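You operate a simulated robot arm through the tools that you are given. There is no shell and no other tool. Be economical: measure what you need, move in short steps, check, and stop when the job is done.

The job below is to be done with a simulated robot arm. You get a single attempt, and the scene is never put back.

## Task
Stop the dehumidifier and pull its cream plug out of the cream strip.
Fine: strip off first, plug on the low bench; spot cleaner bottle from the bin lid to that bench; vacuum dial on 1. Set down upright: spot cleaner bottle.
Where things are to end (x, y in the base frame): spot cleaner bottle within 60 mm of [150, -460]; cream plug within 60 mm of [190, -280].

The check looks at the end state, three seconds after you hand in, the way a careful person would. Anything else that was tipped, shoved, dropped, spilled or broken makes it a failure. A push-on lid holds only when it is set on centred and level and pressed home; a screw cap is set on level and turned clockwise until tight.

## Robot
A 6-joint arm with a two-finger parallel gripper on a trunk, on a base that drives. Base frame: it is fixed to the floor where the robot stands at the start and does not move with it; the origin is under the middle of the robot, x ahead of it, y to its left, z up. Readings come in mm, degrees, newtons and seconds.
Its first joint turns from -166.0 to 166.0 degrees. Places, roughly: bench top [200, -400, 300]; damp dial [500, 100, 900]; dehumidifier switch [500, 0, 900]; switch of the cream strip [400, -500, 400]; vacuum switch [200, -1000, 300]. Payload 3.91 kg.
The tool frame sits at the grasp point between the pads (the TCP): z along the fingers, y along the line on which they close. The tips reach 30 mm beyond it. The gripper opens to 110 mm. The fingers are 20 mm wide and 10 mm thick; the gripper's body (48 by 112 mm) begins 55 mm behind the TCP.
Orientation is that of the tool frame in the base frame, as [roll, pitch, yaw] about the fixed x, y, z axes, in that order (R = Rz(yaw) Ry(pitch) Rx(roll)). With the fingers straight down and closing along the base's y, the tool's x points along the base's -x, its y along +y and its z along -z.

## Interface
- The arm moves only by the tool send_rows. Its argument "targets" is a list that holds one entry, the list of rows, each a list of 7 numbers: the shift along the base's x, y, z in units of 30 mm (1.0 is 30 mm), then the turn, a rotation vector about the base's x, y, z in units of 6 degrees (1.0 is 6 degrees), then the opening, from 0 (shut) to 1 (fully open). In form: [[[tx, ty, tz, wx, wy, wz, gripper], ...]]. A call has 1 to 10 rows; each row shifts and turns the commanded pose from where the row before left it. A call with a number of a shift or a turn outside -1 to 1 is refused whole. Each row takes 0.2 s and may step no farther than 50 mm and 8.6 degrees from the row before; otherwise, or with a gripper value out of range, the whole call is refused. Where a pose cannot be reached the arm comes as near as it can. A force on the tool above 40 N (or 10 N above the force at the start of the call, whichever is more), or a blocked arm, ends the call early, and 0.2 s more pass. Each finger travels about 45 mm/s and halts on what it meets, pressing with about 37 N; the grip force reading is that of the motor and also rises with nothing between the fingers. The clock runs only during rows and for 0.2 s after the last one: add rows that do not move to give the fingers time. The reply holds the time, the measured pose of the TCP, the force on the tool along the base axes, the opening and the grip force, in the units named above and with some noise, with the torque about the TCP (base axes, N m) and any sound that the robot's microphone picked up, and new pictures: "show" is both (left out), scene, wrist or none.
- Cameras (640 x 400 px; columns grow to the right, rows downward): "scene" is now at [-12, 113.2, 1378.8]; the picture's right is [-0.54, -0.84, 0.00], its down [-0.67, 0.43, -0.60] and it looks along [0.51, -0.32, -0.80] (base axes); focal length 214 px, centre (320, 200). "wrist" rides on the gripper at [77, 7, -114] in the tool frame; the picture's right is [-0.09, 1.00, 0.00], its down [-0.80, -0.07, -0.59] and it looks along [-0.59, -0.05, 0.80] (tool axes); focal length 270 px, centre (320, 200). There is no depth. A picture from a camera that has moved, and an enlarged one, comes with that camera's place and axes in the base frame and with its lens.
- move_column(by): slides the trunk up (or, below 0, down) by that many mm; the arm and the scene camera ride with it, the base frame stays. It gives what a move gives, with no picture.
- steer(legs): drives the robot by 1 to 6 legs, each [ahead, turn to the left] in mm and degrees, along the robot's own axes; the way and the turn of a leg run together, so that a leg with both is an arc; at most 1500 mm and 180 degrees a leg. The arm and the cameras ride along, it lands a little off, and it stops where it bumps. It gives what a move gives, and a new picture of the scene camera.
- pan_tilt(pan, tilt): turns the head with the scene camera to pan (to the left, within 155 degrees either way) and tilt (down, from -29 to 69), counted from straight ahead of the robot. It gives what a move gives, and a new picture of the scene camera.
- close_up(camera, box): a new picture of the part [left, top, right, bottom] of that camera's present view, enlarged. No time passes.
- close_job(): hands the job in; it is judged then, once.

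Go step by step. Nothing tells you exact positions but the pictures and the camera data: compare them with the known pose of the tool, close in by small moves and look again before you grip or let go. The budget is 120 turns and 260 pictures, counting those below and the enlarged ones. Unless the task says otherwise, let go and move clear before handing in, and close with one line.

The tools are called after ">>>" as a command line: name --argument value ..., lists and objects as JSON in quotes. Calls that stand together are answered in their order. send_rows: Moves the arm, as the interface text tells. Its arguments: {"type":"object","properties":{"targets":{"type":"array"},"show":{"type":"string","enum":["both","scene","wrist","none"]}},"required":["targets"]} The other tools are called the same way: move_column (by) slides the trunk up or down; steer (legs) drives the base; pan_tilt (pan, tilt) turns the head that bears the scene camera; close_up (camera, box) takes an enlarged picture of a part of a camera's view; close_job () hands the job in.

At the start:

```text
time_s: 0.0
eef_pos: [183.4, -333.0, 1162.7]
tcp_rot: [180.0, 0.0, 180.0]
contact_force: [-0.4, 0.2, -0.8]
torque: [-0.02, 0.0, -0.01]
gripper_width: 109.8
gripper_force: 0.1
trunk travel left (down, up): [-350.0, 260.0]
robot x, y, heading: [-1.6, 4.6, -0.0]
head pan, tilt: [-32.5, 52.8]
```

scene: 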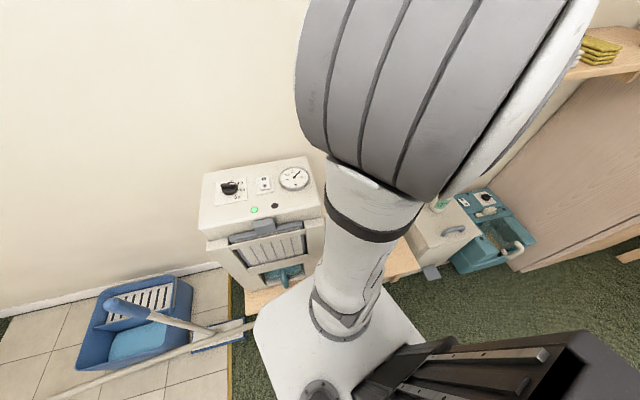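
wrist: 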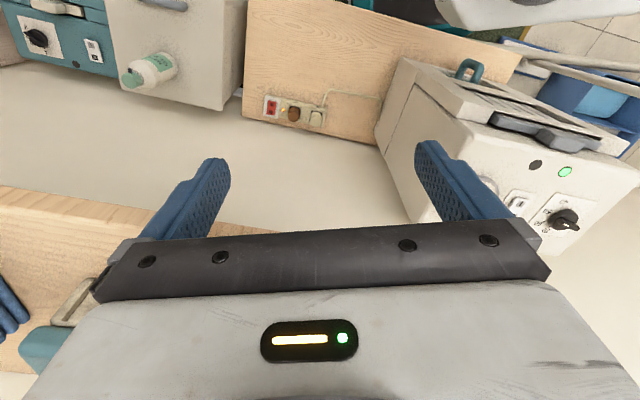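

I see the dehumidifier (knob, switch and lights), the low wooden bench with the cream strip on it, and a bin with the spot cleaner bottle lying or standing on its lid. I'll look closer first.

>>> close_up --camera "wrist" --box '[230, 0, 430, 150]'

>>> close_up --camera "wrist" --box '[0, 0, 240, 150]'

>>> close_up --camera "wrist" --box '[440, 40, 640, 260]'

>>> close_up --camera "scene" --box '[180, 150, 340, 310]'

```text
2.67 times, centred on (330, 75) of wrist
camera zoom: at [107.5, -326.3, 1277.8], right [0.09, 1.0, 0.0], down [0.8, -0.07, 0.59], along [0.59, -0.05, -0.8], focal length 721 px, centre (293, 533)
```

zoom: 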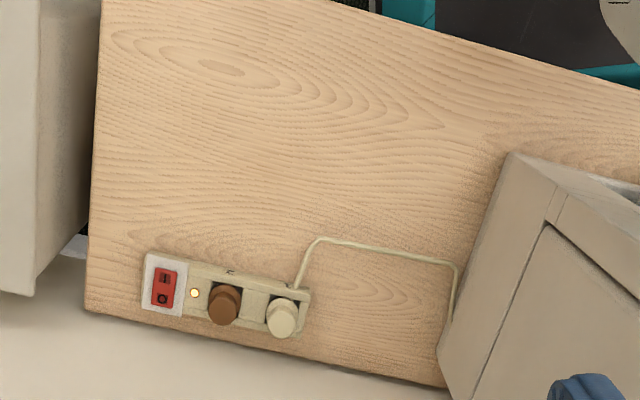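

```text
2.67 times, centred on (120, 75) of wrist
camera zoom: at [107.5, -326.3, 1277.8], right [0.09, 1.0, 0.0], down [0.8, -0.07, 0.59], along [0.59, -0.05, -0.8], focal length 721 px, centre (853, 533)
```

zoom: 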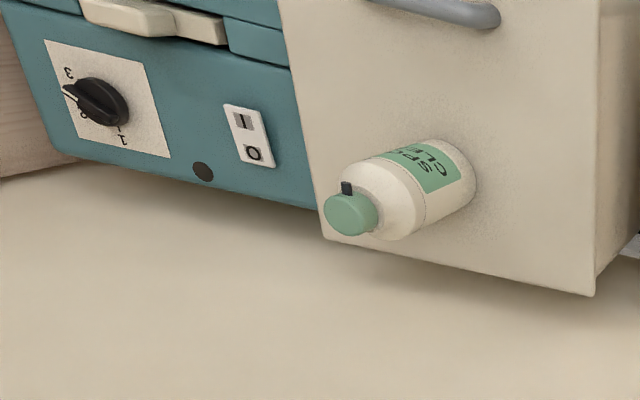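

```text
1.82 times, centred on (540, 150) of wrist
camera zoom: at [107.5, -326.3, 1277.8], right [0.09, 1.0, 0.0], down [0.8, -0.07, 0.59], along [0.59, -0.05, -0.8], focal length 491 px, centre (-80, 291)
```

zoom: 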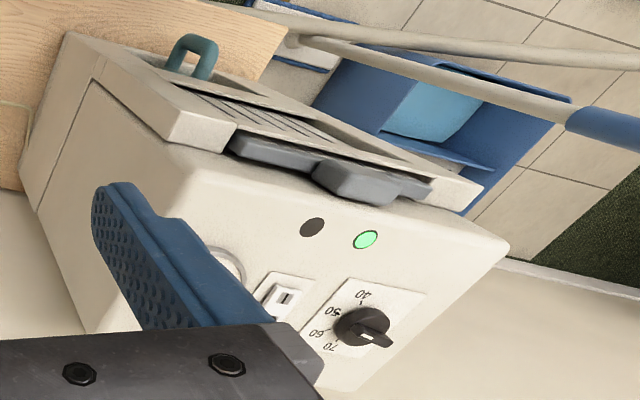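

```text
2.50 times, centred on (260, 230) of scene
camera zoom: at [-12.0, 113.2, 1378.8], right [-0.54, -0.84, 0.0], down [-0.67, 0.43, -0.6], along [0.51, -0.32, -0.8], focal length 536 px, centre (470, 125)
```

zoom: 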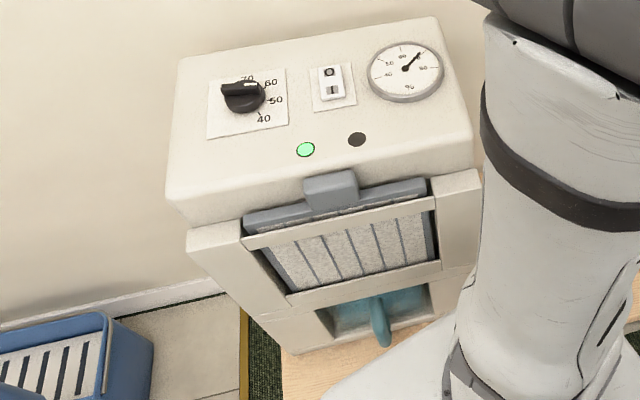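

The dehumidifier rocker is at about (445, 23, 885), with O on its far side. I'll shut the fingers, go above it and look again.

>>> send_rows --targets '[[[0.5, 1, 0, 0, 0, 0, 0], [0.8, 1, 0, 0, 0, 0, 0], [0.8, 1, 0, 0, 0, 0, 0], [0.8, 1, 0, 0, 0, 0, 0], [0.8, 1, 0, 0, 0, 0, 0], [0.8, 1, 0, 0, 0, 0, 0], [0.8, 1, 0, 0, 0, 0, 0], [0.8, 1, 0, 0, 0, 0, 0], [0.8, 1, 0, 0, 0, 0, 0], [0.8, 1, 0, 0, 0, 0, 0]]]'

```text
time_s: 2.2
eef_pos: [416.7, -32.0, 1163.7]
tcp_rot: [180.0, -0.1, 180.0]
contact_force: [0.0, 0.5, -0.7]
torque: [0.0, 0.03, 0.0]
gripper_width: 0.0
gripper_force: 36.9
trunk travel left (down, up): [-350.0, 260.0]
robot x, y, heading: [2.9, 4.7, 0.3]
head pan, tilt: [-32.5, 52.8]
camera scene: at [-11.7, 113.3, 1378.8], right [-0.54, -0.84, 0.0], down [-0.67, 0.43, -0.6], along [0.51, -0.32, -0.8], focal length 214 px, centre (320, 200)
camera wrist: at [339.6, -24.9, 1277.9], right [0.09, 1.0, 0.0], down [0.8, -0.07, 0.59], along [0.59, -0.05, -0.8], focal length 270 px, centre (320, 200)
```

scene: 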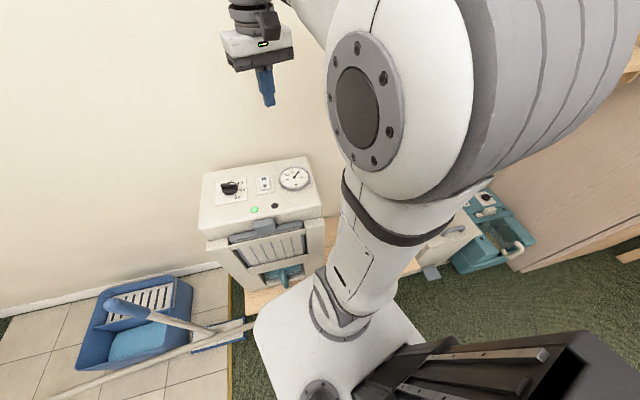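
wrist: 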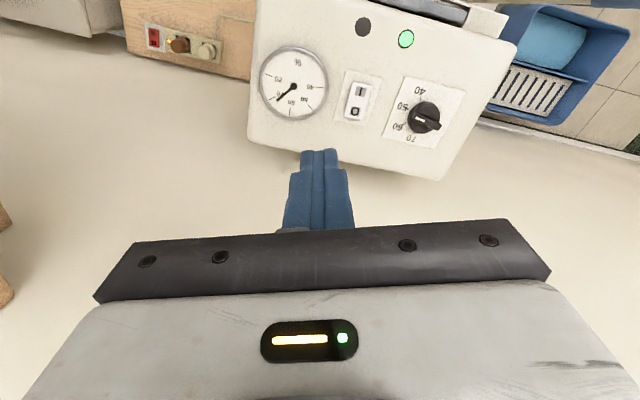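

>>> close_up --camera "wrist" --box '[240, 0, 520, 190]'

>>> close_up --camera "scene" --box '[190, 150, 330, 240]'

```text
2.11 times, centred on (380, 95) of wrist
camera zoom: at [339.6, -24.9, 1277.9], right [0.09, 1.0, 0.0], down [0.8, -0.07, 0.59], along [0.59, -0.05, -0.8], focal length 569 px, centre (194, 421)
```

zoom: 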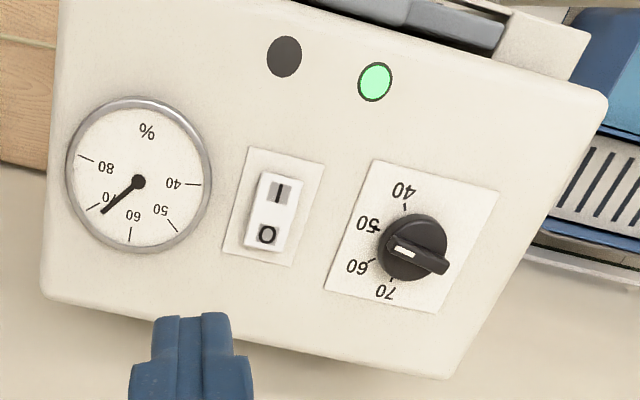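

```text
4.44 times, centred on (260, 195) of scene
camera zoom: at [-11.7, 113.3, 1378.8], right [-0.54, -0.84, 0.0], down [-0.67, 0.43, -0.6], along [0.51, -0.32, -0.8], focal length 953 px, centre (587, 222)
```

zoom: 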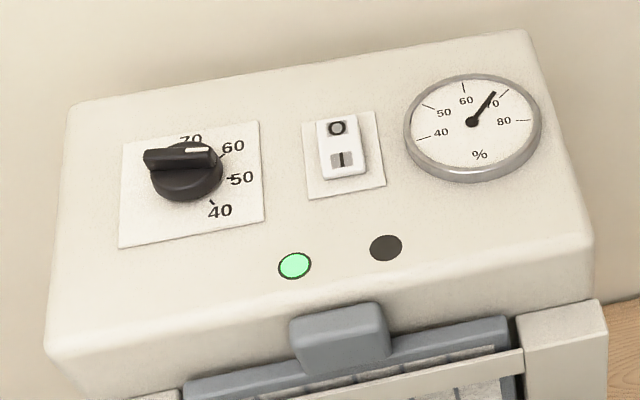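

O is at about (478, 17, 873), the side that is not pressed in. I'll come down to about 35 mm above it.

>>> send_rows --targets '[[[1, 0.8, -1, 0, 0, 0, 0], [0.97, 0.83, -1, 0, 0, 0, 0], [0, 0, -1, 0, 0, 0, 0], [0, 0, -1, 0, 0, 0, 0], [0, 0, -1, 0, 0, 0, 0], [0, 0, -1, 0, 0, 0, 0], [0, 0, -1, 0, 0, 0, 0]]]'

```text
time_s: 3.8
eef_pos: [474.4, 13.0, 951.6]
tcp_rot: [179.9, 0.0, 180.0]
contact_force: [0.5, 0.3, 0.3]
torque: [0.02, 0.02, -0.01]
gripper_width: 0.2
gripper_force: 37.0
trunk travel left (down, up): [-350.0, 260.0]
robot x, y, heading: [2.0, 6.2, 0.1]
head pan, tilt: [-32.5, 52.8]
camera scene: at [-11.7, 113.2, 1378.8], right [-0.54, -0.84, 0.0], down [-0.67, 0.43, -0.6], along [0.51, -0.32, -0.8], focal length 214 px, centre (320, 200)
camera wrist: at [397.9, 21.3, 1067.8], right [0.09, 1.0, 0.0], down [0.8, -0.07, 0.59], along [0.59, -0.05, -0.8], focal length 270 px, centre (320, 200)
```

scene: 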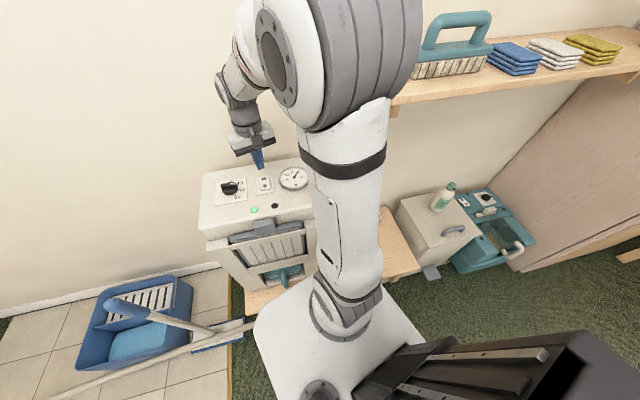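
wrist: 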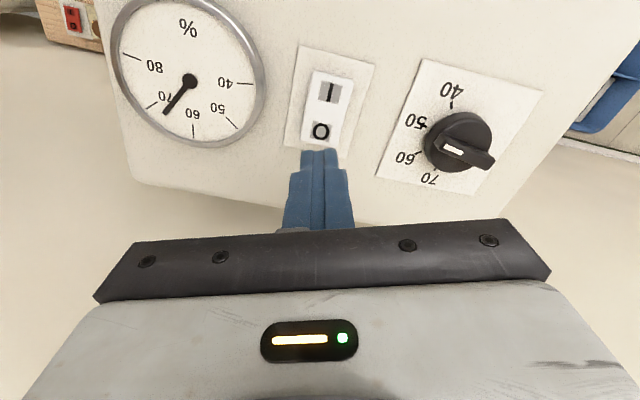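

Lined up over O; pressing down gently.

>>> send_rows --targets '[[[0.12, 0.05, -0.8, 0, 0, 0, 0], [0, 0, -0.4, 0, 0, 0, 0], [0, 0, -0.15, 0, 0, 0, 0], [0, 0, -0.15, 0, 0, 0, 0], [0, 0, -0.15, 0, 0, 0, 0]]]'

```text
time_s: 5.0
eef_pos: [477.4, 17.5, 903.5]
tcp_rot: [180.0, 0.0, 179.8]
contact_force: [0.3, 0.7, -0.5]
torque: [0.0, 0.0, -0.02]
gripper_width: 0.3
gripper_force: 37.0
trunk travel left (down, up): [-350.0, 260.0]
robot x, y, heading: [-0.5, 3.9, 0.5]
head pan, tilt: [-32.5, 52.8]
camera scene: at [-11.8, 113.3, 1378.8], right [-0.54, -0.84, 0.0], down [-0.67, 0.43, -0.6], along [0.51, -0.32, -0.8], focal length 214 px, centre (320, 200)
camera wrist: at [401.2, 24.8, 1018.0], right [0.09, 1.0, 0.0], down [0.8, -0.07, 0.59], along [0.59, -0.05, -0.8], focal length 270 px, centre (320, 200)
```

scene: 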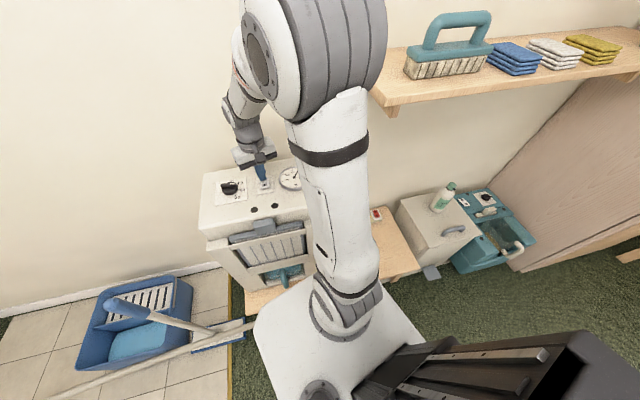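
wrist: 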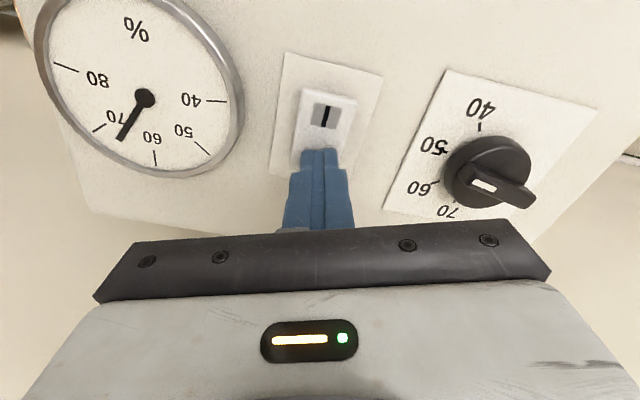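

The green light seems out already. I'll lift and check.

>>> send_rows --targets '[[[0, 0, 1, 0, 0, 0, 0], [0, 0, 1, 0, 0, 0, 0], [0, 0, 1, 0, 0, 0, 0], [-0.5, 0, 1, 0, 0, 0, 0], [-0.5, 0, 1, 0, 0, 0, 0], [-0.5, 0, 1, 0, 0, 0, 0]]]' --show "wrist"

>>> close_up --camera "scene" --box '[190, 150, 330, 240]'

>>> close_up --camera "scene" --box '[360, 170, 560, 300]'

```text
time_s: 6.4
eef_pos: [433.1, 16.4, 1084.5]
tcp_rot: [-180.0, 0.0, 179.8]
contact_force: [0.6, 0.2, 0.0]
torque: [0.0, 0.03, -0.01]
gripper_width: 0.0
gripper_force: 37.4
trunk travel left (down, up): [-350.0, 260.0]
robot x, y, heading: [2.8, 1.8, 0.0]
head pan, tilt: [-32.5, 52.8]
camera wrist: at [356.0, 23.7, 1199.2], right [0.09, 1.0, 0.0], down [0.8, -0.07, 0.59], along [0.59, -0.05, -0.8], focal length 270 px, centre (320, 200)
```

wrist: 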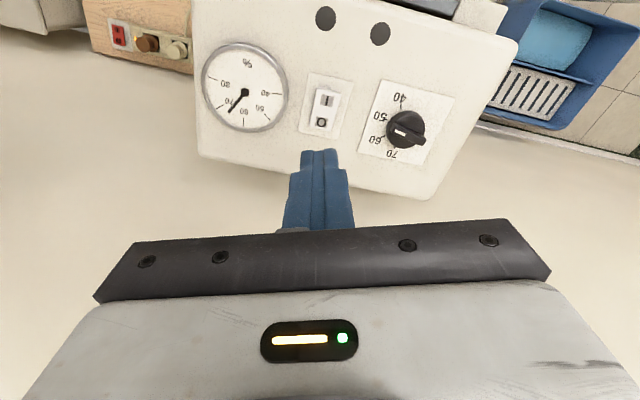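

```text
4.44 times, centred on (260, 195) of scene
camera zoom: at [-12.0, 113.3, 1378.7], right [-0.54, -0.84, 0.0], down [-0.67, 0.43, -0.6], along [0.51, -0.32, -0.8], focal length 953 px, centre (587, 222)
```

zoom: 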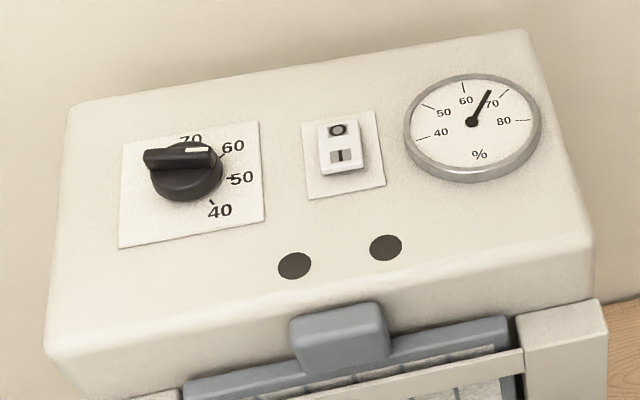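

```text
3.08 times, centred on (460, 235) of scene
camera zoom: at [-12.0, 113.3, 1378.7], right [-0.54, -0.84, 0.0], down [-0.67, 0.43, -0.6], along [0.51, -0.32, -0.8], focal length 660 px, centre (-111, 92)
```

zoom: 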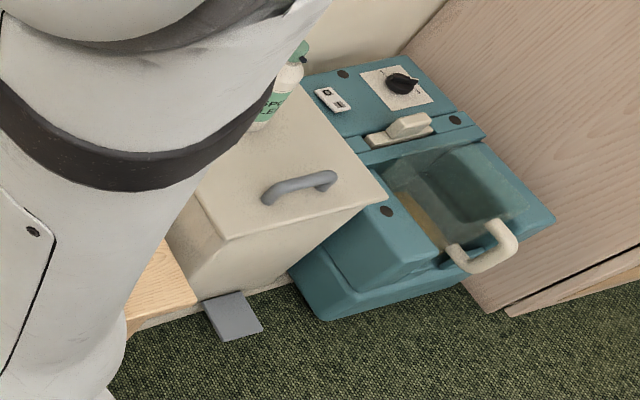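

The dehumidifier is off, with both lights dark. Next the strip: I'll bring the arm back to the bench side, clear of the shelf, and then lower the trunk.

>>> send_rows --targets '[[[-1, -0.7, 0, 0, 0, 0, 0], [-1, -1, 0, 0, 0, 0, 0], [-1, -1, 0, 0, 0, 0, 0], [-1, -1, 0, 0, 0, 0, 0], [-1, -1, 0, 0, 0, 0, 0], [-0.8, -1, 0, 0, 0, 0, 0], [-0.8, -1, 0, 0, 0, 0, 0], [-0.7, -1, 0, 0, 0, 0, 0], [-0.3, -1, 0, 0, 0, 0, 0], [0, -1, 0, 0, 0, 0, 0]]]' --show "none"

>>> move_column --by -330

>>> send_rows --targets '[[[0, 0, 0, 0, 0, 0, 0]]]'

```text
time_s: 8.6
eef_pos: [204.4, -274.1, 1083.7]
tcp_rot: [179.9, 0.0, 179.9]
contact_force: [-0.2, 0.1, -0.6]
torque: [-0.01, -0.03, 0.0]
gripper_width: 0.1
gripper_force: 37.2
trunk travel left (down, up): [-350.0, 260.0]
robot x, y, heading: [3.7, 3.5, 0.3]
head pan, tilt: [-32.5, 52.8]
```

```text
time_s: 11.8
eef_pos: [203.7, -273.7, 753.3]
tcp_rot: [180.0, 0.0, 179.9]
contact_force: [1.0, 0.2, 0.1]
torque: [-0.01, -0.02, -0.01]
gripper_width: 0.1
gripper_force: 36.7
trunk travel left (down, up): [-20.0, 590.0]
robot x, y, heading: [-0.3, 4.3, -0.2]
head pan, tilt: [-32.5, 52.8]
```

```text
time_s: 12.2
eef_pos: [204.1, -274.0, 753.6]
tcp_rot: [-179.9, 0.0, -180.0]
contact_force: [0.3, -0.4, 0.5]
torque: [0.01, -0.01, 0.0]
gripper_width: 0.0
gripper_force: 37.2
trunk travel left (down, up): [-20.0, 590.0]
robot x, y, heading: [1.9, -0.4, -0.1]
head pan, tilt: [-32.5, 52.8]
camera scene: at [-12.0, 113.2, 1048.8], right [-0.54, -0.84, 0.0], down [-0.67, 0.43, -0.6], along [0.51, -0.32, -0.8], focal length 214 px, centre (320, 200)
camera wrist: at [127.8, -266.7, 868.4], right [0.09, 1.0, 0.0], down [0.8, -0.07, 0.59], along [0.59, -0.05, -0.8], focal length 270 px, centre (320, 200)
```

scene: 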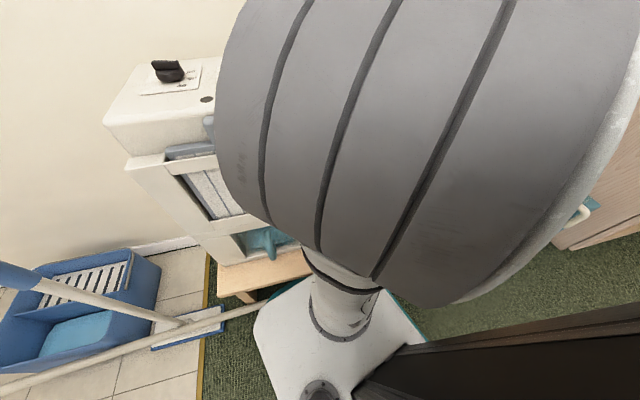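
wrist: 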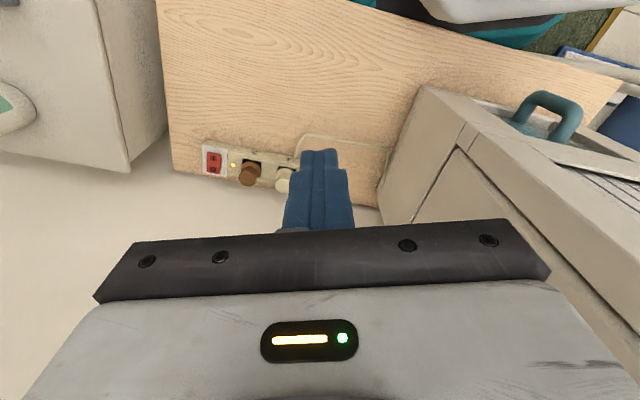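

The strip's rocker is near (363, -497, 410), its O half on the far side, and the cream plug is near (415, -364, 415). I'll move over the switch at a lower height.

>>> send_rows --targets '[[[0, -1, -1, 0, 0, 0, 0], [0, -1, -1, 0, 0, 0, 0], [0, -1, -1, 0, 0, 0, 0], [0.5, -1, -1, 0, 0, 0, 0], [0.5, -1, -1, 0, 0, 0, 0], [0.8, -1, -0.5, 0, 0, 0, 0], [1, -0.5, 0, 0, 0, 0, 0]]]'

```text
time_s: 13.8
eef_pos: [288.3, -465.9, 589.8]
tcp_rot: [180.0, 0.0, 179.8]
contact_force: [-1.2, -0.4, 0.4]
torque: [-0.02, -0.01, -0.02]
gripper_width: 0.1
gripper_force: 37.1
trunk travel left (down, up): [-20.0, 590.0]
robot x, y, heading: [1.2, 4.1, 0.1]
head pan, tilt: [-32.5, 52.8]
camera scene: at [-12.2, 113.4, 1048.7], right [-0.54, -0.84, 0.0], down [-0.67, 0.43, -0.6], along [0.51, -0.32, -0.8], focal length 214 px, centre (320, 200)
camera wrist: at [211.4, -458.9, 704.5], right [0.09, 1.0, 0.0], down [0.8, -0.07, 0.59], along [0.59, -0.05, -0.8], focal length 270 px, centre (320, 200)
```

scene: 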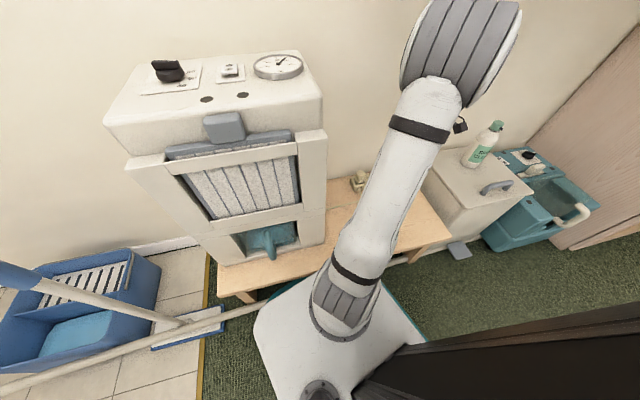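
wrist: 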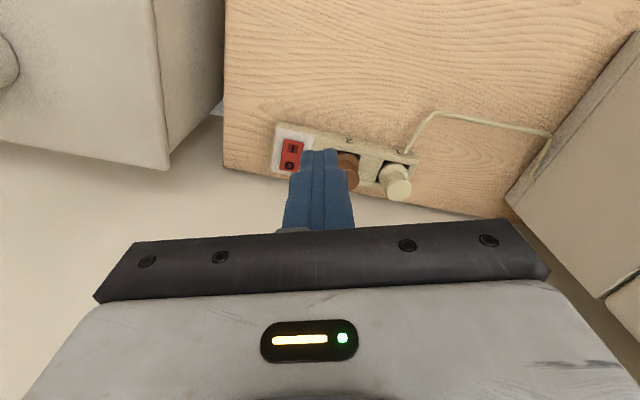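

>>> send_rows --targets '[[[0.8, -0.4, -1, 0, 0, 0, 0], [0.8, -0.4, -1, 0, 0, 0, 0], [0.8, -0.4, -1, 0, 0, 0, 0], [0.4, -0.3, -1, 0, 0, 0, 0]]]'

>>> close_up --camera "wrist" --box '[230, 80, 430, 220]'

```text
time_s: 14.8
eef_pos: [370.2, -512.7, 469.5]
tcp_rot: [179.9, 0.0, 179.9]
contact_force: [1.6, -0.9, 0.1]
torque: [0.02, -0.03, 0.03]
gripper_width: 0.2
gripper_force: 36.5
trunk travel left (down, up): [-20.0, 590.0]
robot x, y, heading: [4.2, 3.5, 0.0]
head pan, tilt: [-32.5, 52.8]
camera scene: at [-12.2, 113.5, 1048.8], right [-0.54, -0.84, 0.0], down [-0.67, 0.43, -0.6], along [0.51, -0.32, -0.8], focal length 214 px, centre (320, 200)
camera wrist: at [294.3, -505.8, 584.5], right [0.09, 1.0, 0.0], down [0.8, -0.07, 0.59], along [0.59, -0.05, -0.8], focal length 270 px, centre (320, 200)
```

scene: 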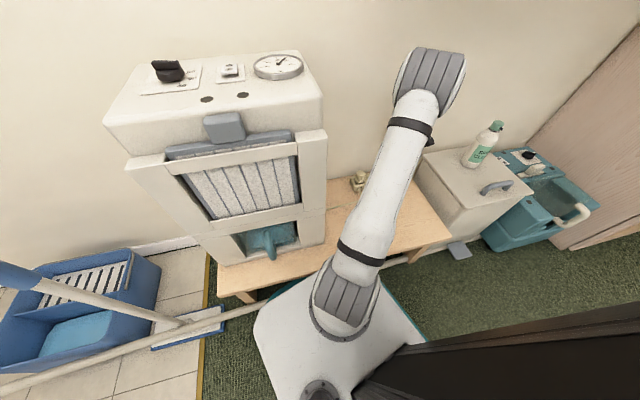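
wrist: 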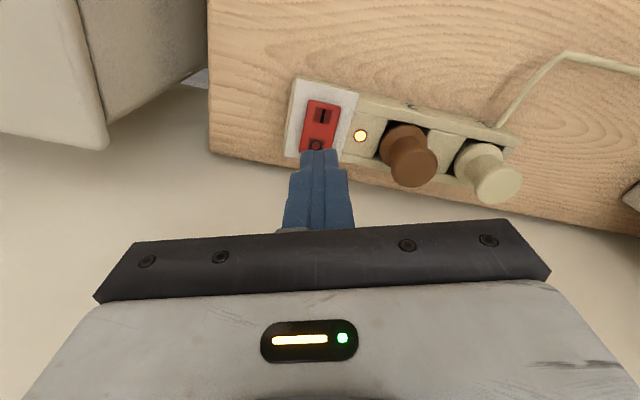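

```text
2.86 times, centred on (330, 150) of wrist
camera zoom: at [294.3, -505.8, 584.5], right [0.09, 1.0, 0.0], down [0.8, -0.07, 0.59], along [0.59, -0.05, -0.8], focal length 772 px, centre (291, 343)
```

zoom: 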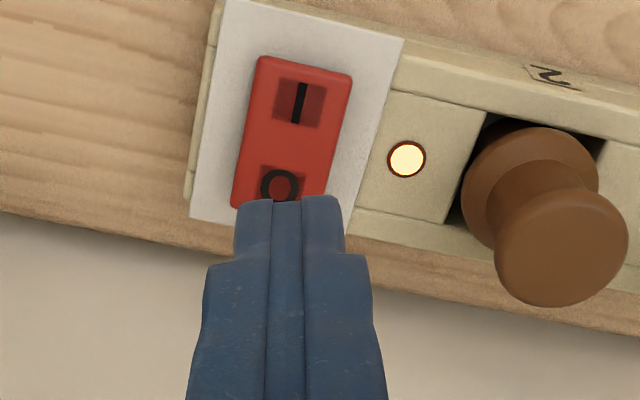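

>>> send_rows --targets '[[[0.6, -0.15, -0.5, 0, 0, 0, 0], [0, 0, -0.8, 0, 0, 0, 0], [0, 0, -0.4, 0, 0, 0, 0]]]'

>>> close_up --camera "wrist" --box '[230, 60, 430, 200]'

```text
time_s: 15.7
eef_pos: [389.2, -518.3, 416.8]
tcp_rot: [180.0, -0.1, 180.0]
contact_force: [0.5, 0.2, -0.2]
torque: [0.02, -0.01, -0.01]
gripper_width: 0.2
gripper_force: 36.8
trunk travel left (down, up): [-20.0, 590.0]
robot x, y, heading: [1.1, 2.3, 0.1]
head pan, tilt: [-32.5, 52.8]
camera scene: at [-12.0, 113.3, 1048.8], right [-0.54, -0.84, 0.0], down [-0.67, 0.43, -0.6], along [0.51, -0.32, -0.8], focal length 214 px, centre (320, 200)
camera wrist: at [312.9, -511.9, 531.7], right [0.09, 1.0, 0.0], down [0.8, -0.07, 0.59], along [0.59, -0.05, -0.8], focal length 270 px, centre (320, 200)
```

scene: 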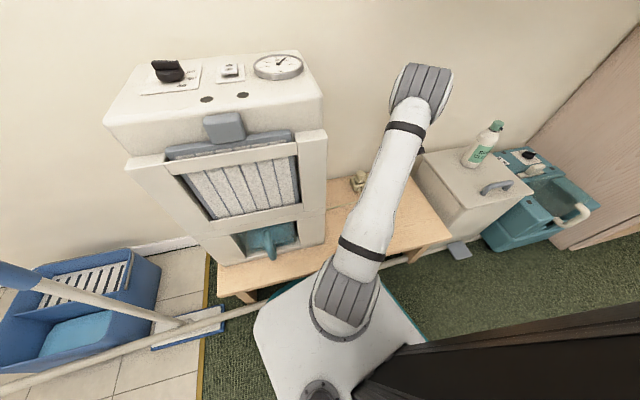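
wrist: 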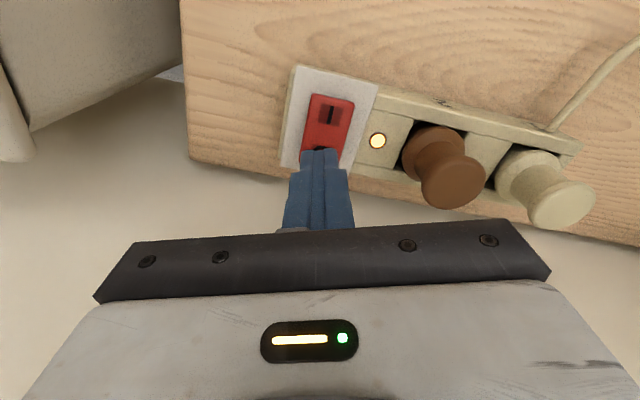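

```text
2.86 times, centred on (330, 130) of wrist
camera zoom: at [312.9, -511.9, 531.7], right [0.09, 1.0, 0.0], down [0.8, -0.07, 0.59], along [0.59, -0.05, -0.8], focal length 772 px, centre (291, 400)
```

zoom: 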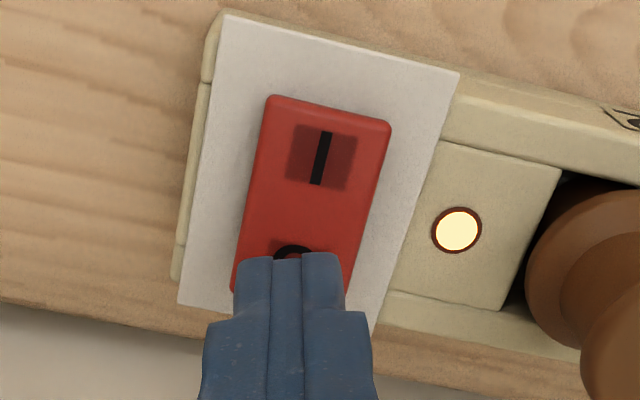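

The tips are just above O on the strip's rocker, so I'll press in small steps.

>>> send_rows --targets '[[[0, 0.05, -0.2, 0, 0, 0, 0], [0, 0, -0.15, 0, 0, 0, 0], [0, 0, -0.15, 0, 0, 0, 0], [0, 0, -0.15, 0, 0, 0, 0], [0, 0, 0, 0, 0, 0, 0]]]' --show "wrist"

```text
time_s: 16.9
eef_pos: [390.0, -516.9, 397.1]
tcp_rot: [-180.0, 0.0, 180.0]
contact_force: [1.5, -0.5, 1.9]
torque: [-0.02, -0.05, 0.02]
gripper_width: 0.1
gripper_force: 37.2
trunk travel left (down, up): [-20.0, 590.0]
robot x, y, heading: [1.0, 3.2, 0.1]
head pan, tilt: [-32.5, 52.8]
camera wrist: at [313.7, -510.0, 512.3], right [0.09, 1.0, 0.0], down [0.8, -0.07, 0.59], along [0.59, -0.05, -0.8], focal length 270 px, centre (320, 200)
```

wrist: 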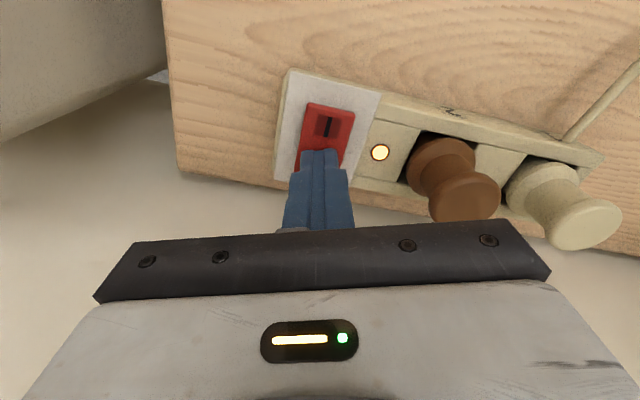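

>>> send_rows --targets '[[[0, 0, -0.1, 0, 0, 0, 0], [0, 0, -0.1, 0, 0, 0, 0], [0, 0, -0.1, 0, 0, 0, 0], [0, 0, 0, 0, 0, 0, 0]]]' --show "wrist"

```text
time_s: 17.6
eef_pos: [391.6, -515.8, 396.1]
tcp_rot: [-179.8, 0.2, 179.9]
contact_force: [-6.0, 14.0, 23.6]
torque: [0.44, 0.35, -0.03]
gripper_width: 0.1
gripper_force: 37.2
trunk travel left (down, up): [-20.0, 590.0]
robot x, y, heading: [-1.9, 4.6, -0.1]
head pan, tilt: [-32.5, 52.8]
stopped in row 3: the force on the tool passed its limit (the readings are from after the stop); the commanded pose is now the measured one
camera wrist: at [313.1, -509.5, 511.0], right [0.09, 1.0, 0.0], down [0.8, -0.07, 0.6], along [0.59, -0.06, -0.8], focal length 270 px, centre (320, 200)
```

wrist: 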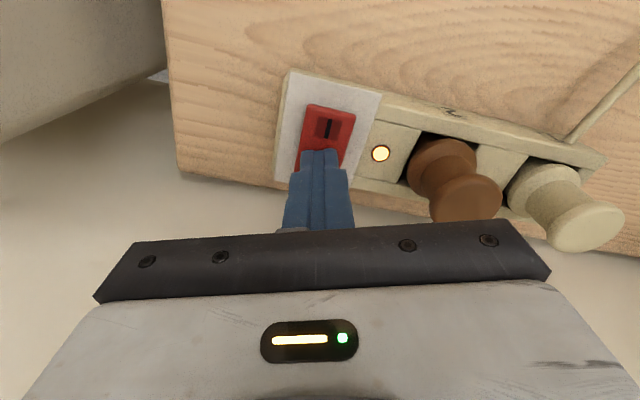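

The light is still on after about 40 N. I'll lift slightly to see where the tips are on the rocker.

>>> send_rows --targets '[[[0, 0, 0.4, 0, 0, 0, 0], [-0.6, 0, 0.4, 0, 0, 0, 0]]]' --show "none"

>>> close_up --camera "wrist" --box '[230, 60, 430, 200]'

```text
time_s: 18.2
eef_pos: [372.9, -516.6, 416.7]
tcp_rot: [-179.8, 0.2, 179.9]
contact_force: [-0.9, -0.9, -0.6]
torque: [0.03, 0.03, 0.02]
gripper_width: 0.2
gripper_force: 36.5
trunk travel left (down, up): [-20.0, 590.0]
robot x, y, heading: [1.4, 0.8, 0.1]
head pan, tilt: [-32.5, 52.8]
```

```text
2.86 times, centred on (330, 130) of wrist
camera zoom: at [296.3, -509.6, 531.0], right [0.09, 1.0, 0.0], down [0.8, -0.07, 0.6], along [0.59, -0.06, -0.8], focal length 772 px, centre (291, 400)
```

zoom: 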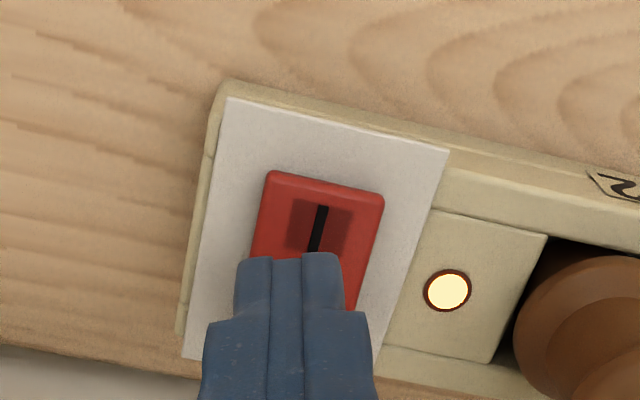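

I pressed close to the pivot. I'll try again farther out towards the O end.

>>> send_rows --targets '[[[0.9, -0.1, -0.2, 0, 0, 0, 0], [0, 0, -0.3, 0, 0, 0, 0], [0, 0, -0.1, 0, 0, 0, 0], [0, 0, -0.1, 0, 0, 0, 0], [0, 0, -0.1, 0, 0, 0, 0], [0, 0, -0.1, 0, 0, 0, 0], [0, 0, 0, 0, 0, 0, 0]]]'

>>> close_up --camera "wrist" --box '[230, 60, 430, 200]'

```text
time_s: 19.8
eef_pos: [398.8, -520.6, 395.7]
tcp_rot: [-179.6, 0.2, 180.0]
contact_force: [-7.5, 11.1, 22.4]
torque: [0.51, 0.42, -0.04]
gripper_width: 0.1
gripper_force: 37.2
trunk travel left (down, up): [-20.0, 590.0]
robot x, y, heading: [3.2, 0.3, 0.3]
head pan, tilt: [-32.5, 52.8]
stopped in row 7: the force on the tool passed its limit (the readings are from after the stop); the commanded pose is now the measured one
camera scene: at [-13.2, 114.7, 1048.5], right [-0.54, -0.84, 0.0], down [-0.67, 0.43, -0.61], along [0.51, -0.33, -0.8], focal length 214 px, centre (320, 200)
camera wrist: at [322.5, -513.2, 510.0], right [0.09, 1.0, -0.01], down [0.8, -0.07, 0.6], along [0.6, -0.06, -0.8], focal length 270 px, centre (320, 200)
```

scene: 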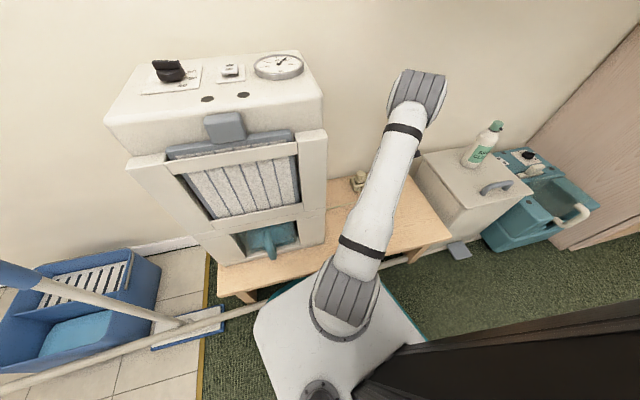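
wrist: 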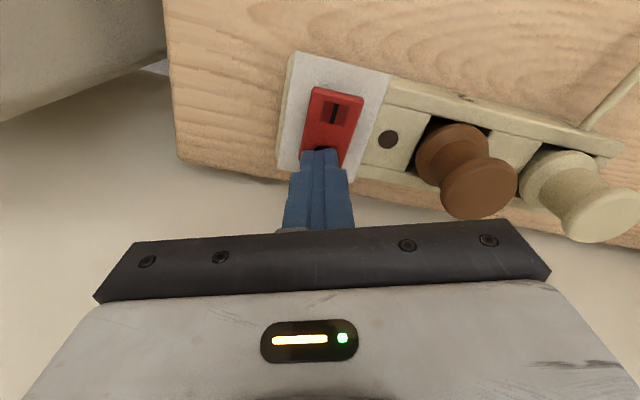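

```text
2.86 times, centred on (330, 130) of wrist
camera zoom: at [322.5, -513.2, 510.0], right [0.09, 1.0, -0.01], down [0.8, -0.07, 0.6], along [0.6, -0.06, -0.8], focal length 772 px, centre (291, 400)
```

zoom: 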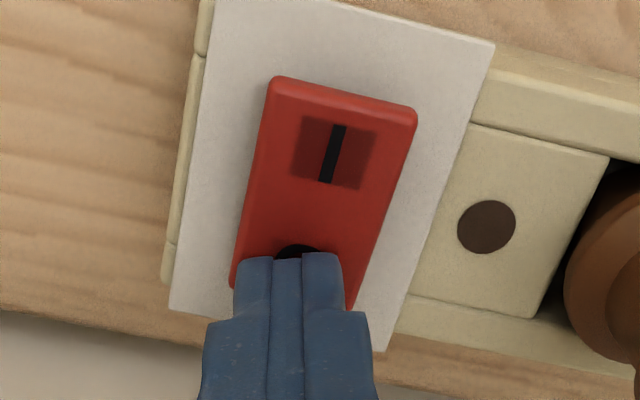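

The strip is off. I'll lift, open the gripper and go towards the cream plug.

>>> send_rows --targets '[[[0, 0, 1, 0, 0, 0, 0], [0, 0, 1, 0, 0, 0, 0], [-0.3, 1, 1, 0, 0, 0, 0], [-0.3, 1, 1, 0, 0, 0, 0.5], [0, 1, 0.6, 0, 0, 0, 0.5], [0, 1, 0, 0, 0, 0, 0.5], [0, 0.4, 0, 0, 0, 0, 0.5]]]' --show "wrist"

>>> close_up --camera "wrist" --box '[220, 60, 420, 200]'

```text
time_s: 21.4
eef_pos: [382.2, -391.9, 531.5]
tcp_rot: [-179.7, 0.1, 179.9]
contact_force: [-0.5, -0.2, 0.1]
torque: [0.02, 0.0, 0.02]
gripper_width: 55.0
gripper_force: 0.1
trunk travel left (down, up): [-20.0, 590.0]
robot x, y, heading: [1.5, 2.7, 0.2]
head pan, tilt: [-32.5, 52.8]
camera wrist: at [305.2, -383.0, 645.9], right [0.09, 1.0, -0.01], down [0.8, -0.07, 0.6], along [0.59, -0.06, -0.8], focal length 270 px, centre (320, 200)
```

wrist: 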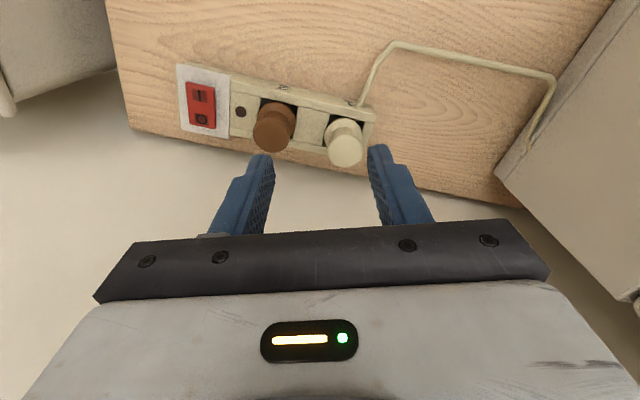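

```text
2.86 times, centred on (320, 130) of wrist
camera zoom: at [305.2, -383.0, 645.9], right [0.09, 1.0, -0.01], down [0.8, -0.07, 0.6], along [0.59, -0.06, -0.8], focal length 772 px, centre (320, 400)
```

zoom: 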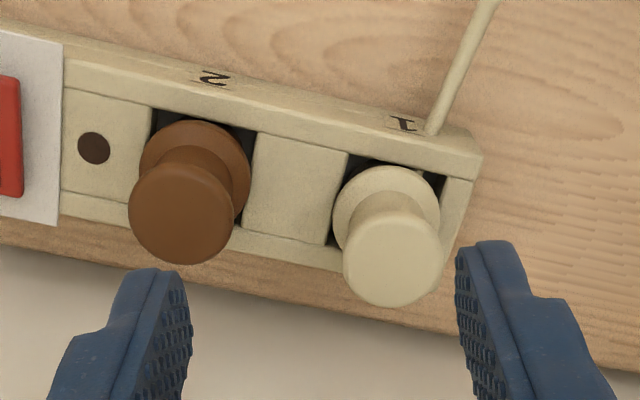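

The cream plug's top is near (425, -370, 408), about 34 mm across. I'll align over it first.

>>> send_rows --targets '[[[0.7, 0.37, -0.8, 0, 0, 0, 0.5], [0.7, 0.36, -0.8, 0, 0, 0, 0.5], [0, 0, -0.8, 0, 0, 0, 0.5]]]' --show "wrist"

>>> close_up --camera "wrist" --box '[220, 60, 420, 200]'

```text
time_s: 22.2
eef_pos: [424.6, -368.8, 458.7]
tcp_rot: [-179.6, 0.2, 179.9]
contact_force: [-0.8, 0.4, -0.1]
torque: [0.01, -0.01, 0.0]
gripper_width: 55.0
gripper_force: 0.1
trunk travel left (down, up): [-20.0, 590.0]
robot x, y, heading: [0.8, 6.2, 0.2]
head pan, tilt: [-32.5, 52.8]
camera wrist: at [347.5, -361.0, 573.4], right [0.09, 1.0, -0.01], down [0.8, -0.07, 0.6], along [0.59, -0.06, -0.8], focal length 270 px, centre (320, 200)
```

wrist: 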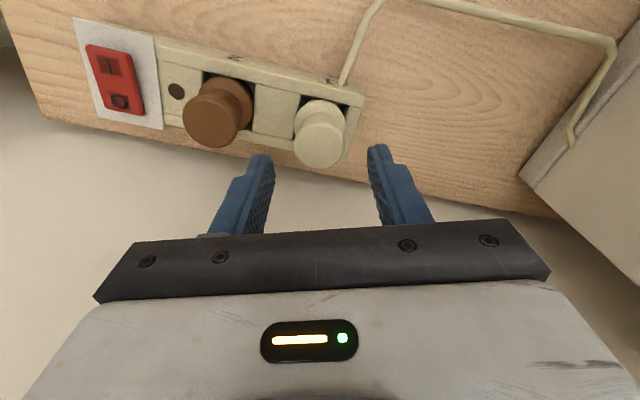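

```text
2.86 times, centred on (320, 130) of wrist
camera zoom: at [347.5, -361.0, 573.4], right [0.09, 1.0, -0.01], down [0.8, -0.07, 0.6], along [0.59, -0.06, -0.8], focal length 772 px, centre (320, 400)
```

zoom: 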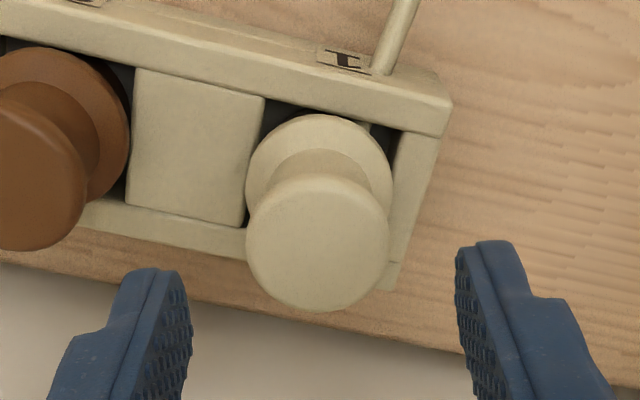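

>>> send_rows --targets '[[[0, -0.03, -0.8, 0, 0, 0, 0.5], [0, 0, -0.7, 0, 0, 0, 0.5], [0, 0, 0, 0, 0, 0, 0.5]]]' --show "wrist"

>>> close_up --camera "wrist" --box '[220, 80, 420, 220]'

```text
time_s: 23.0
eef_pos: [424.6, -370.7, 413.2]
tcp_rot: [-179.8, 0.2, 180.0]
contact_force: [-0.8, -0.1, 0.1]
torque: [-0.02, 0.0, 0.01]
gripper_width: 54.9
gripper_force: 0.1
trunk travel left (down, up): [-20.0, 590.0]
robot x, y, heading: [1.2, 2.2, 0.2]
head pan, tilt: [-32.5, 52.8]
camera wrist: at [347.2, -361.8, 527.8], right [0.09, 1.0, -0.01], down [0.8, -0.07, 0.6], along [0.59, -0.06, -0.8], focal length 270 px, centre (320, 200)
```

wrist: 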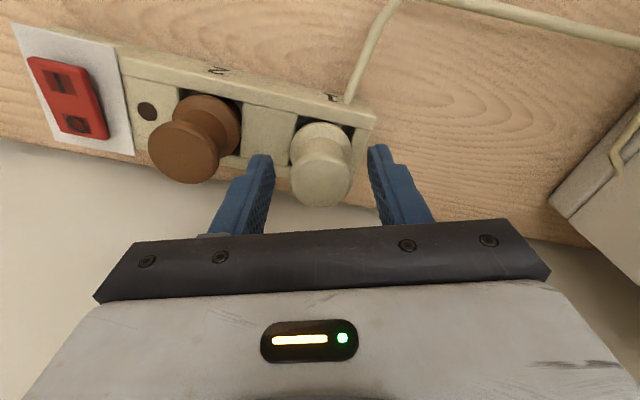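

```text
2.86 times, centred on (320, 150) of wrist
camera zoom: at [347.2, -361.8, 527.8], right [0.09, 1.0, -0.01], down [0.8, -0.07, 0.6], along [0.59, -0.06, -0.8], focal length 772 px, centre (320, 343)
```

zoom: 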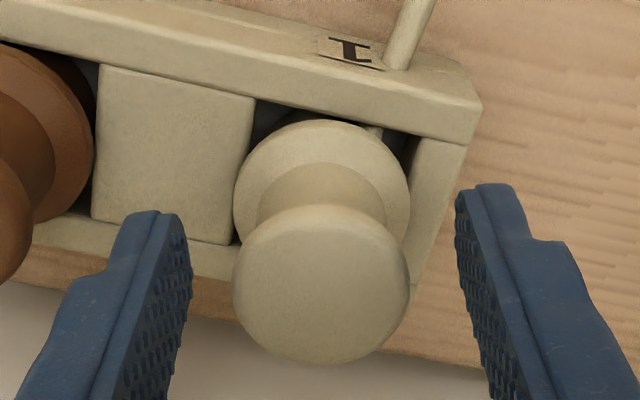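

The pads straddle the knob. Closing now.

>>> send_rows --targets '[[[0, 0, 0, 0, 0, 0, 0.1], [0, 0, 0, 0, 0, 0, 0.1], [0, 0, 0, 0, 0, 0, 0.1]]]' --show "wrist"

```text
time_s: 23.8
eef_pos: [424.8, -369.7, 412.9]
tcp_rot: [-179.7, 0.2, 179.9]
contact_force: [-0.4, 0.1, 0.6]
torque: [0.0, -0.02, -0.03]
gripper_width: 33.7
gripper_force: 36.8
trunk travel left (down, up): [-20.0, 590.0]
robot x, y, heading: [0.6, 2.7, 0.4]
head pan, tilt: [-32.5, 52.8]
camera wrist: at [347.2, -361.8, 527.9], right [0.09, 1.0, -0.01], down [0.8, -0.07, 0.6], along [0.59, -0.06, -0.8], focal length 270 px, centre (320, 200)
```

wrist: 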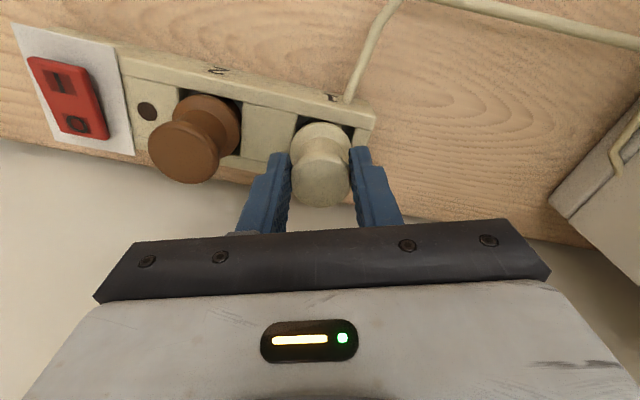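

Gripped at 34 mm. Now I'll pull straight up in small steps.

>>> send_rows --targets '[[[0, 0, 0.15, 0, 0, 0, 0.1], [0, 0, 0.2, 0, 0, 0, 0.1], [0, 0, 0.25, 0, 0, 0, 0.1], [0, 0, 0.4, 0, 0, 0, 0.1], [0, 0, 0.5, 0, 0, 0, 0.1]]]' --show "wrist"

```text
time_s: 25.0
eef_pos: [423.0, -369.3, 458.1]
tcp_rot: [-179.7, 0.2, 179.8]
contact_force: [0.0, 0.2, -1.3]
torque: [-0.03, 0.02, 0.03]
gripper_width: 33.4
gripper_force: 37.0
trunk travel left (down, up): [-20.0, 590.0]
robot x, y, heading: [0.1, 2.9, 0.3]
head pan, tilt: [-32.5, 52.8]
camera wrist: at [346.5, -361.2, 572.9], right [0.09, 1.0, -0.01], down [0.8, -0.07, 0.6], along [0.59, -0.06, -0.8], focal length 270 px, centre (320, 200)
```

wrist: 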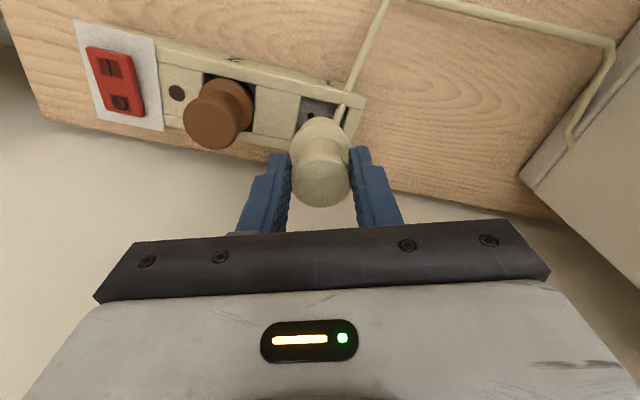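

The plug is out. I'll carry it to about (190, -280) above the bench.

>>> send_rows --targets '[[[-0.9, 0.2, 0.4, 0, 0, 0, 0.1], [-1, 0.3, 0, 0, 0, 0, 0.1], [-1, 0.4, 0, 0, 0, 0, 0.1], [-1, 0.4, 0, 0, 0, 0, 0.1], [-1, 0.4, 0, 0, 0, 0, 0.1], [-1, 0.4, 0, 0, 0, 0, 0.1], [-1, 0.4, 0, 0, 0, 0, 0.1], [-0.87, 0.47, 0, 0, 0, 0, 0.1]]]'

```text
time_s: 26.8
eef_pos: [190.3, -280.9, 471.7]
tcp_rot: [-179.7, 0.2, 179.9]
contact_force: [0.1, 0.5, -0.2]
torque: [-0.03, 0.0, 0.04]
gripper_width: 33.5
gripper_force: 37.1
trunk travel left (down, up): [-20.0, 590.0]
robot x, y, heading: [2.9, 5.0, 0.0]
head pan, tilt: [-32.5, 52.8]
camera scene: at [-11.8, 113.1, 1048.8], right [-0.54, -0.84, 0.0], down [-0.67, 0.43, -0.6], along [0.51, -0.32, -0.8], focal length 214 px, centre (320, 200)
camera wrist: at [112.6, -272.5, 585.3], right [0.09, 1.0, -0.01], down [0.8, -0.07, 0.6], along [0.59, -0.06, -0.8], focal length 270 px, centre (320, 200)
```

scene: 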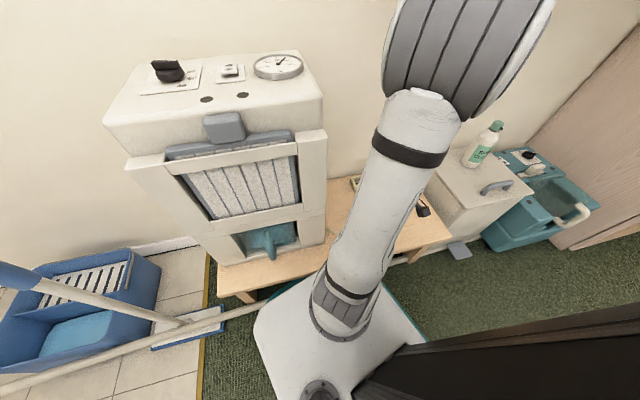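
wrist: 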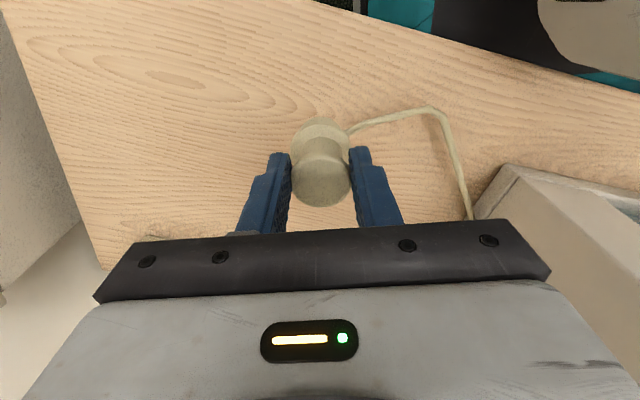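

>>> send_rows --targets '[[[0, 0, -0.9, 0, 0, 0, 0.1], [0, 0, -0.8, 0, 0, 0, 0.1], [0, 0, -0.2, 0, 0, 0, 0.1], [0, 0, -0.15, 0, 0, 0, 0.1], [0, 0, -0.15, 0, 0, 0, 0.1], [0, 0, -0.15, 0, 0, 0, 0.1]]]' --show "wrist"

```text
time_s: 28.2
eef_pos: [192.1, -279.1, 399.5]
tcp_rot: [-179.7, 0.2, 179.9]
contact_force: [0.4, -0.7, -1.6]
torque: [0.0, 0.0, 0.05]
gripper_width: 33.4
gripper_force: 37.2
trunk travel left (down, up): [-20.0, 590.0]
robot x, y, heading: [0.4, 0.3, 0.2]
head pan, tilt: [-32.5, 52.8]
camera wrist: at [114.2, -272.2, 514.8], right [0.09, 1.0, -0.01], down [0.8, -0.07, 0.6], along [0.59, -0.06, -0.8], focal length 270 px, centre (320, 200)
```

wrist: 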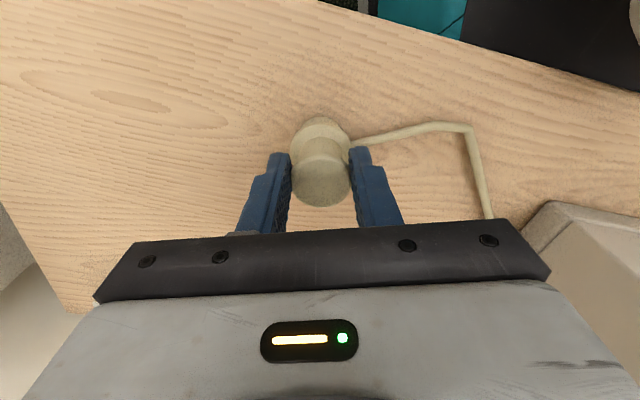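

>>> send_rows --targets '[[[0, 0, -0.2, 0, 0, 0, 0.1], [0, 0, -0.15, 0, 0, 0, 0.1], [0, 0, -0.15, 0, 0, 0, 0.1], [0, 0, -0.15, 0, 0, 0, 0.1], [0, 0, -0.15, 0, 0, 0, 0.1], [0, 0, -0.15, 0, 0, 0, 0.1]]]' --show "wrist"

```text
time_s: 29.0
eef_pos: [192.2, -280.0, 388.2]
tcp_rot: [-179.4, 0.3, 180.0]
contact_force: [-2.6, 6.8, 34.0]
torque: [0.52, 0.09, 0.03]
gripper_width: 33.4
gripper_force: 36.8
trunk travel left (down, up): [-20.0, 590.0]
robot x, y, heading: [-0.7, 2.6, 0.1]
head pan, tilt: [-32.5, 52.8]
stopped in row 3: the force on the tool passed its limit (the readings are from after the stop); the commanded pose is now the measured one
camera wrist: at [114.0, -272.0, 502.8], right [0.09, 1.0, -0.01], down [0.8, -0.07, 0.6], along [0.6, -0.06, -0.8], focal length 270 px, centre (320, 200)
```

wrist: 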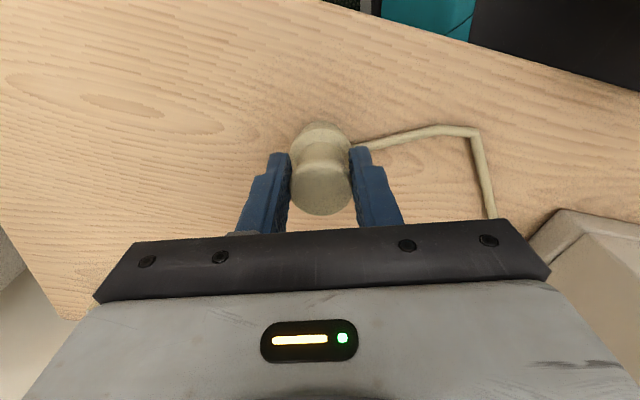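

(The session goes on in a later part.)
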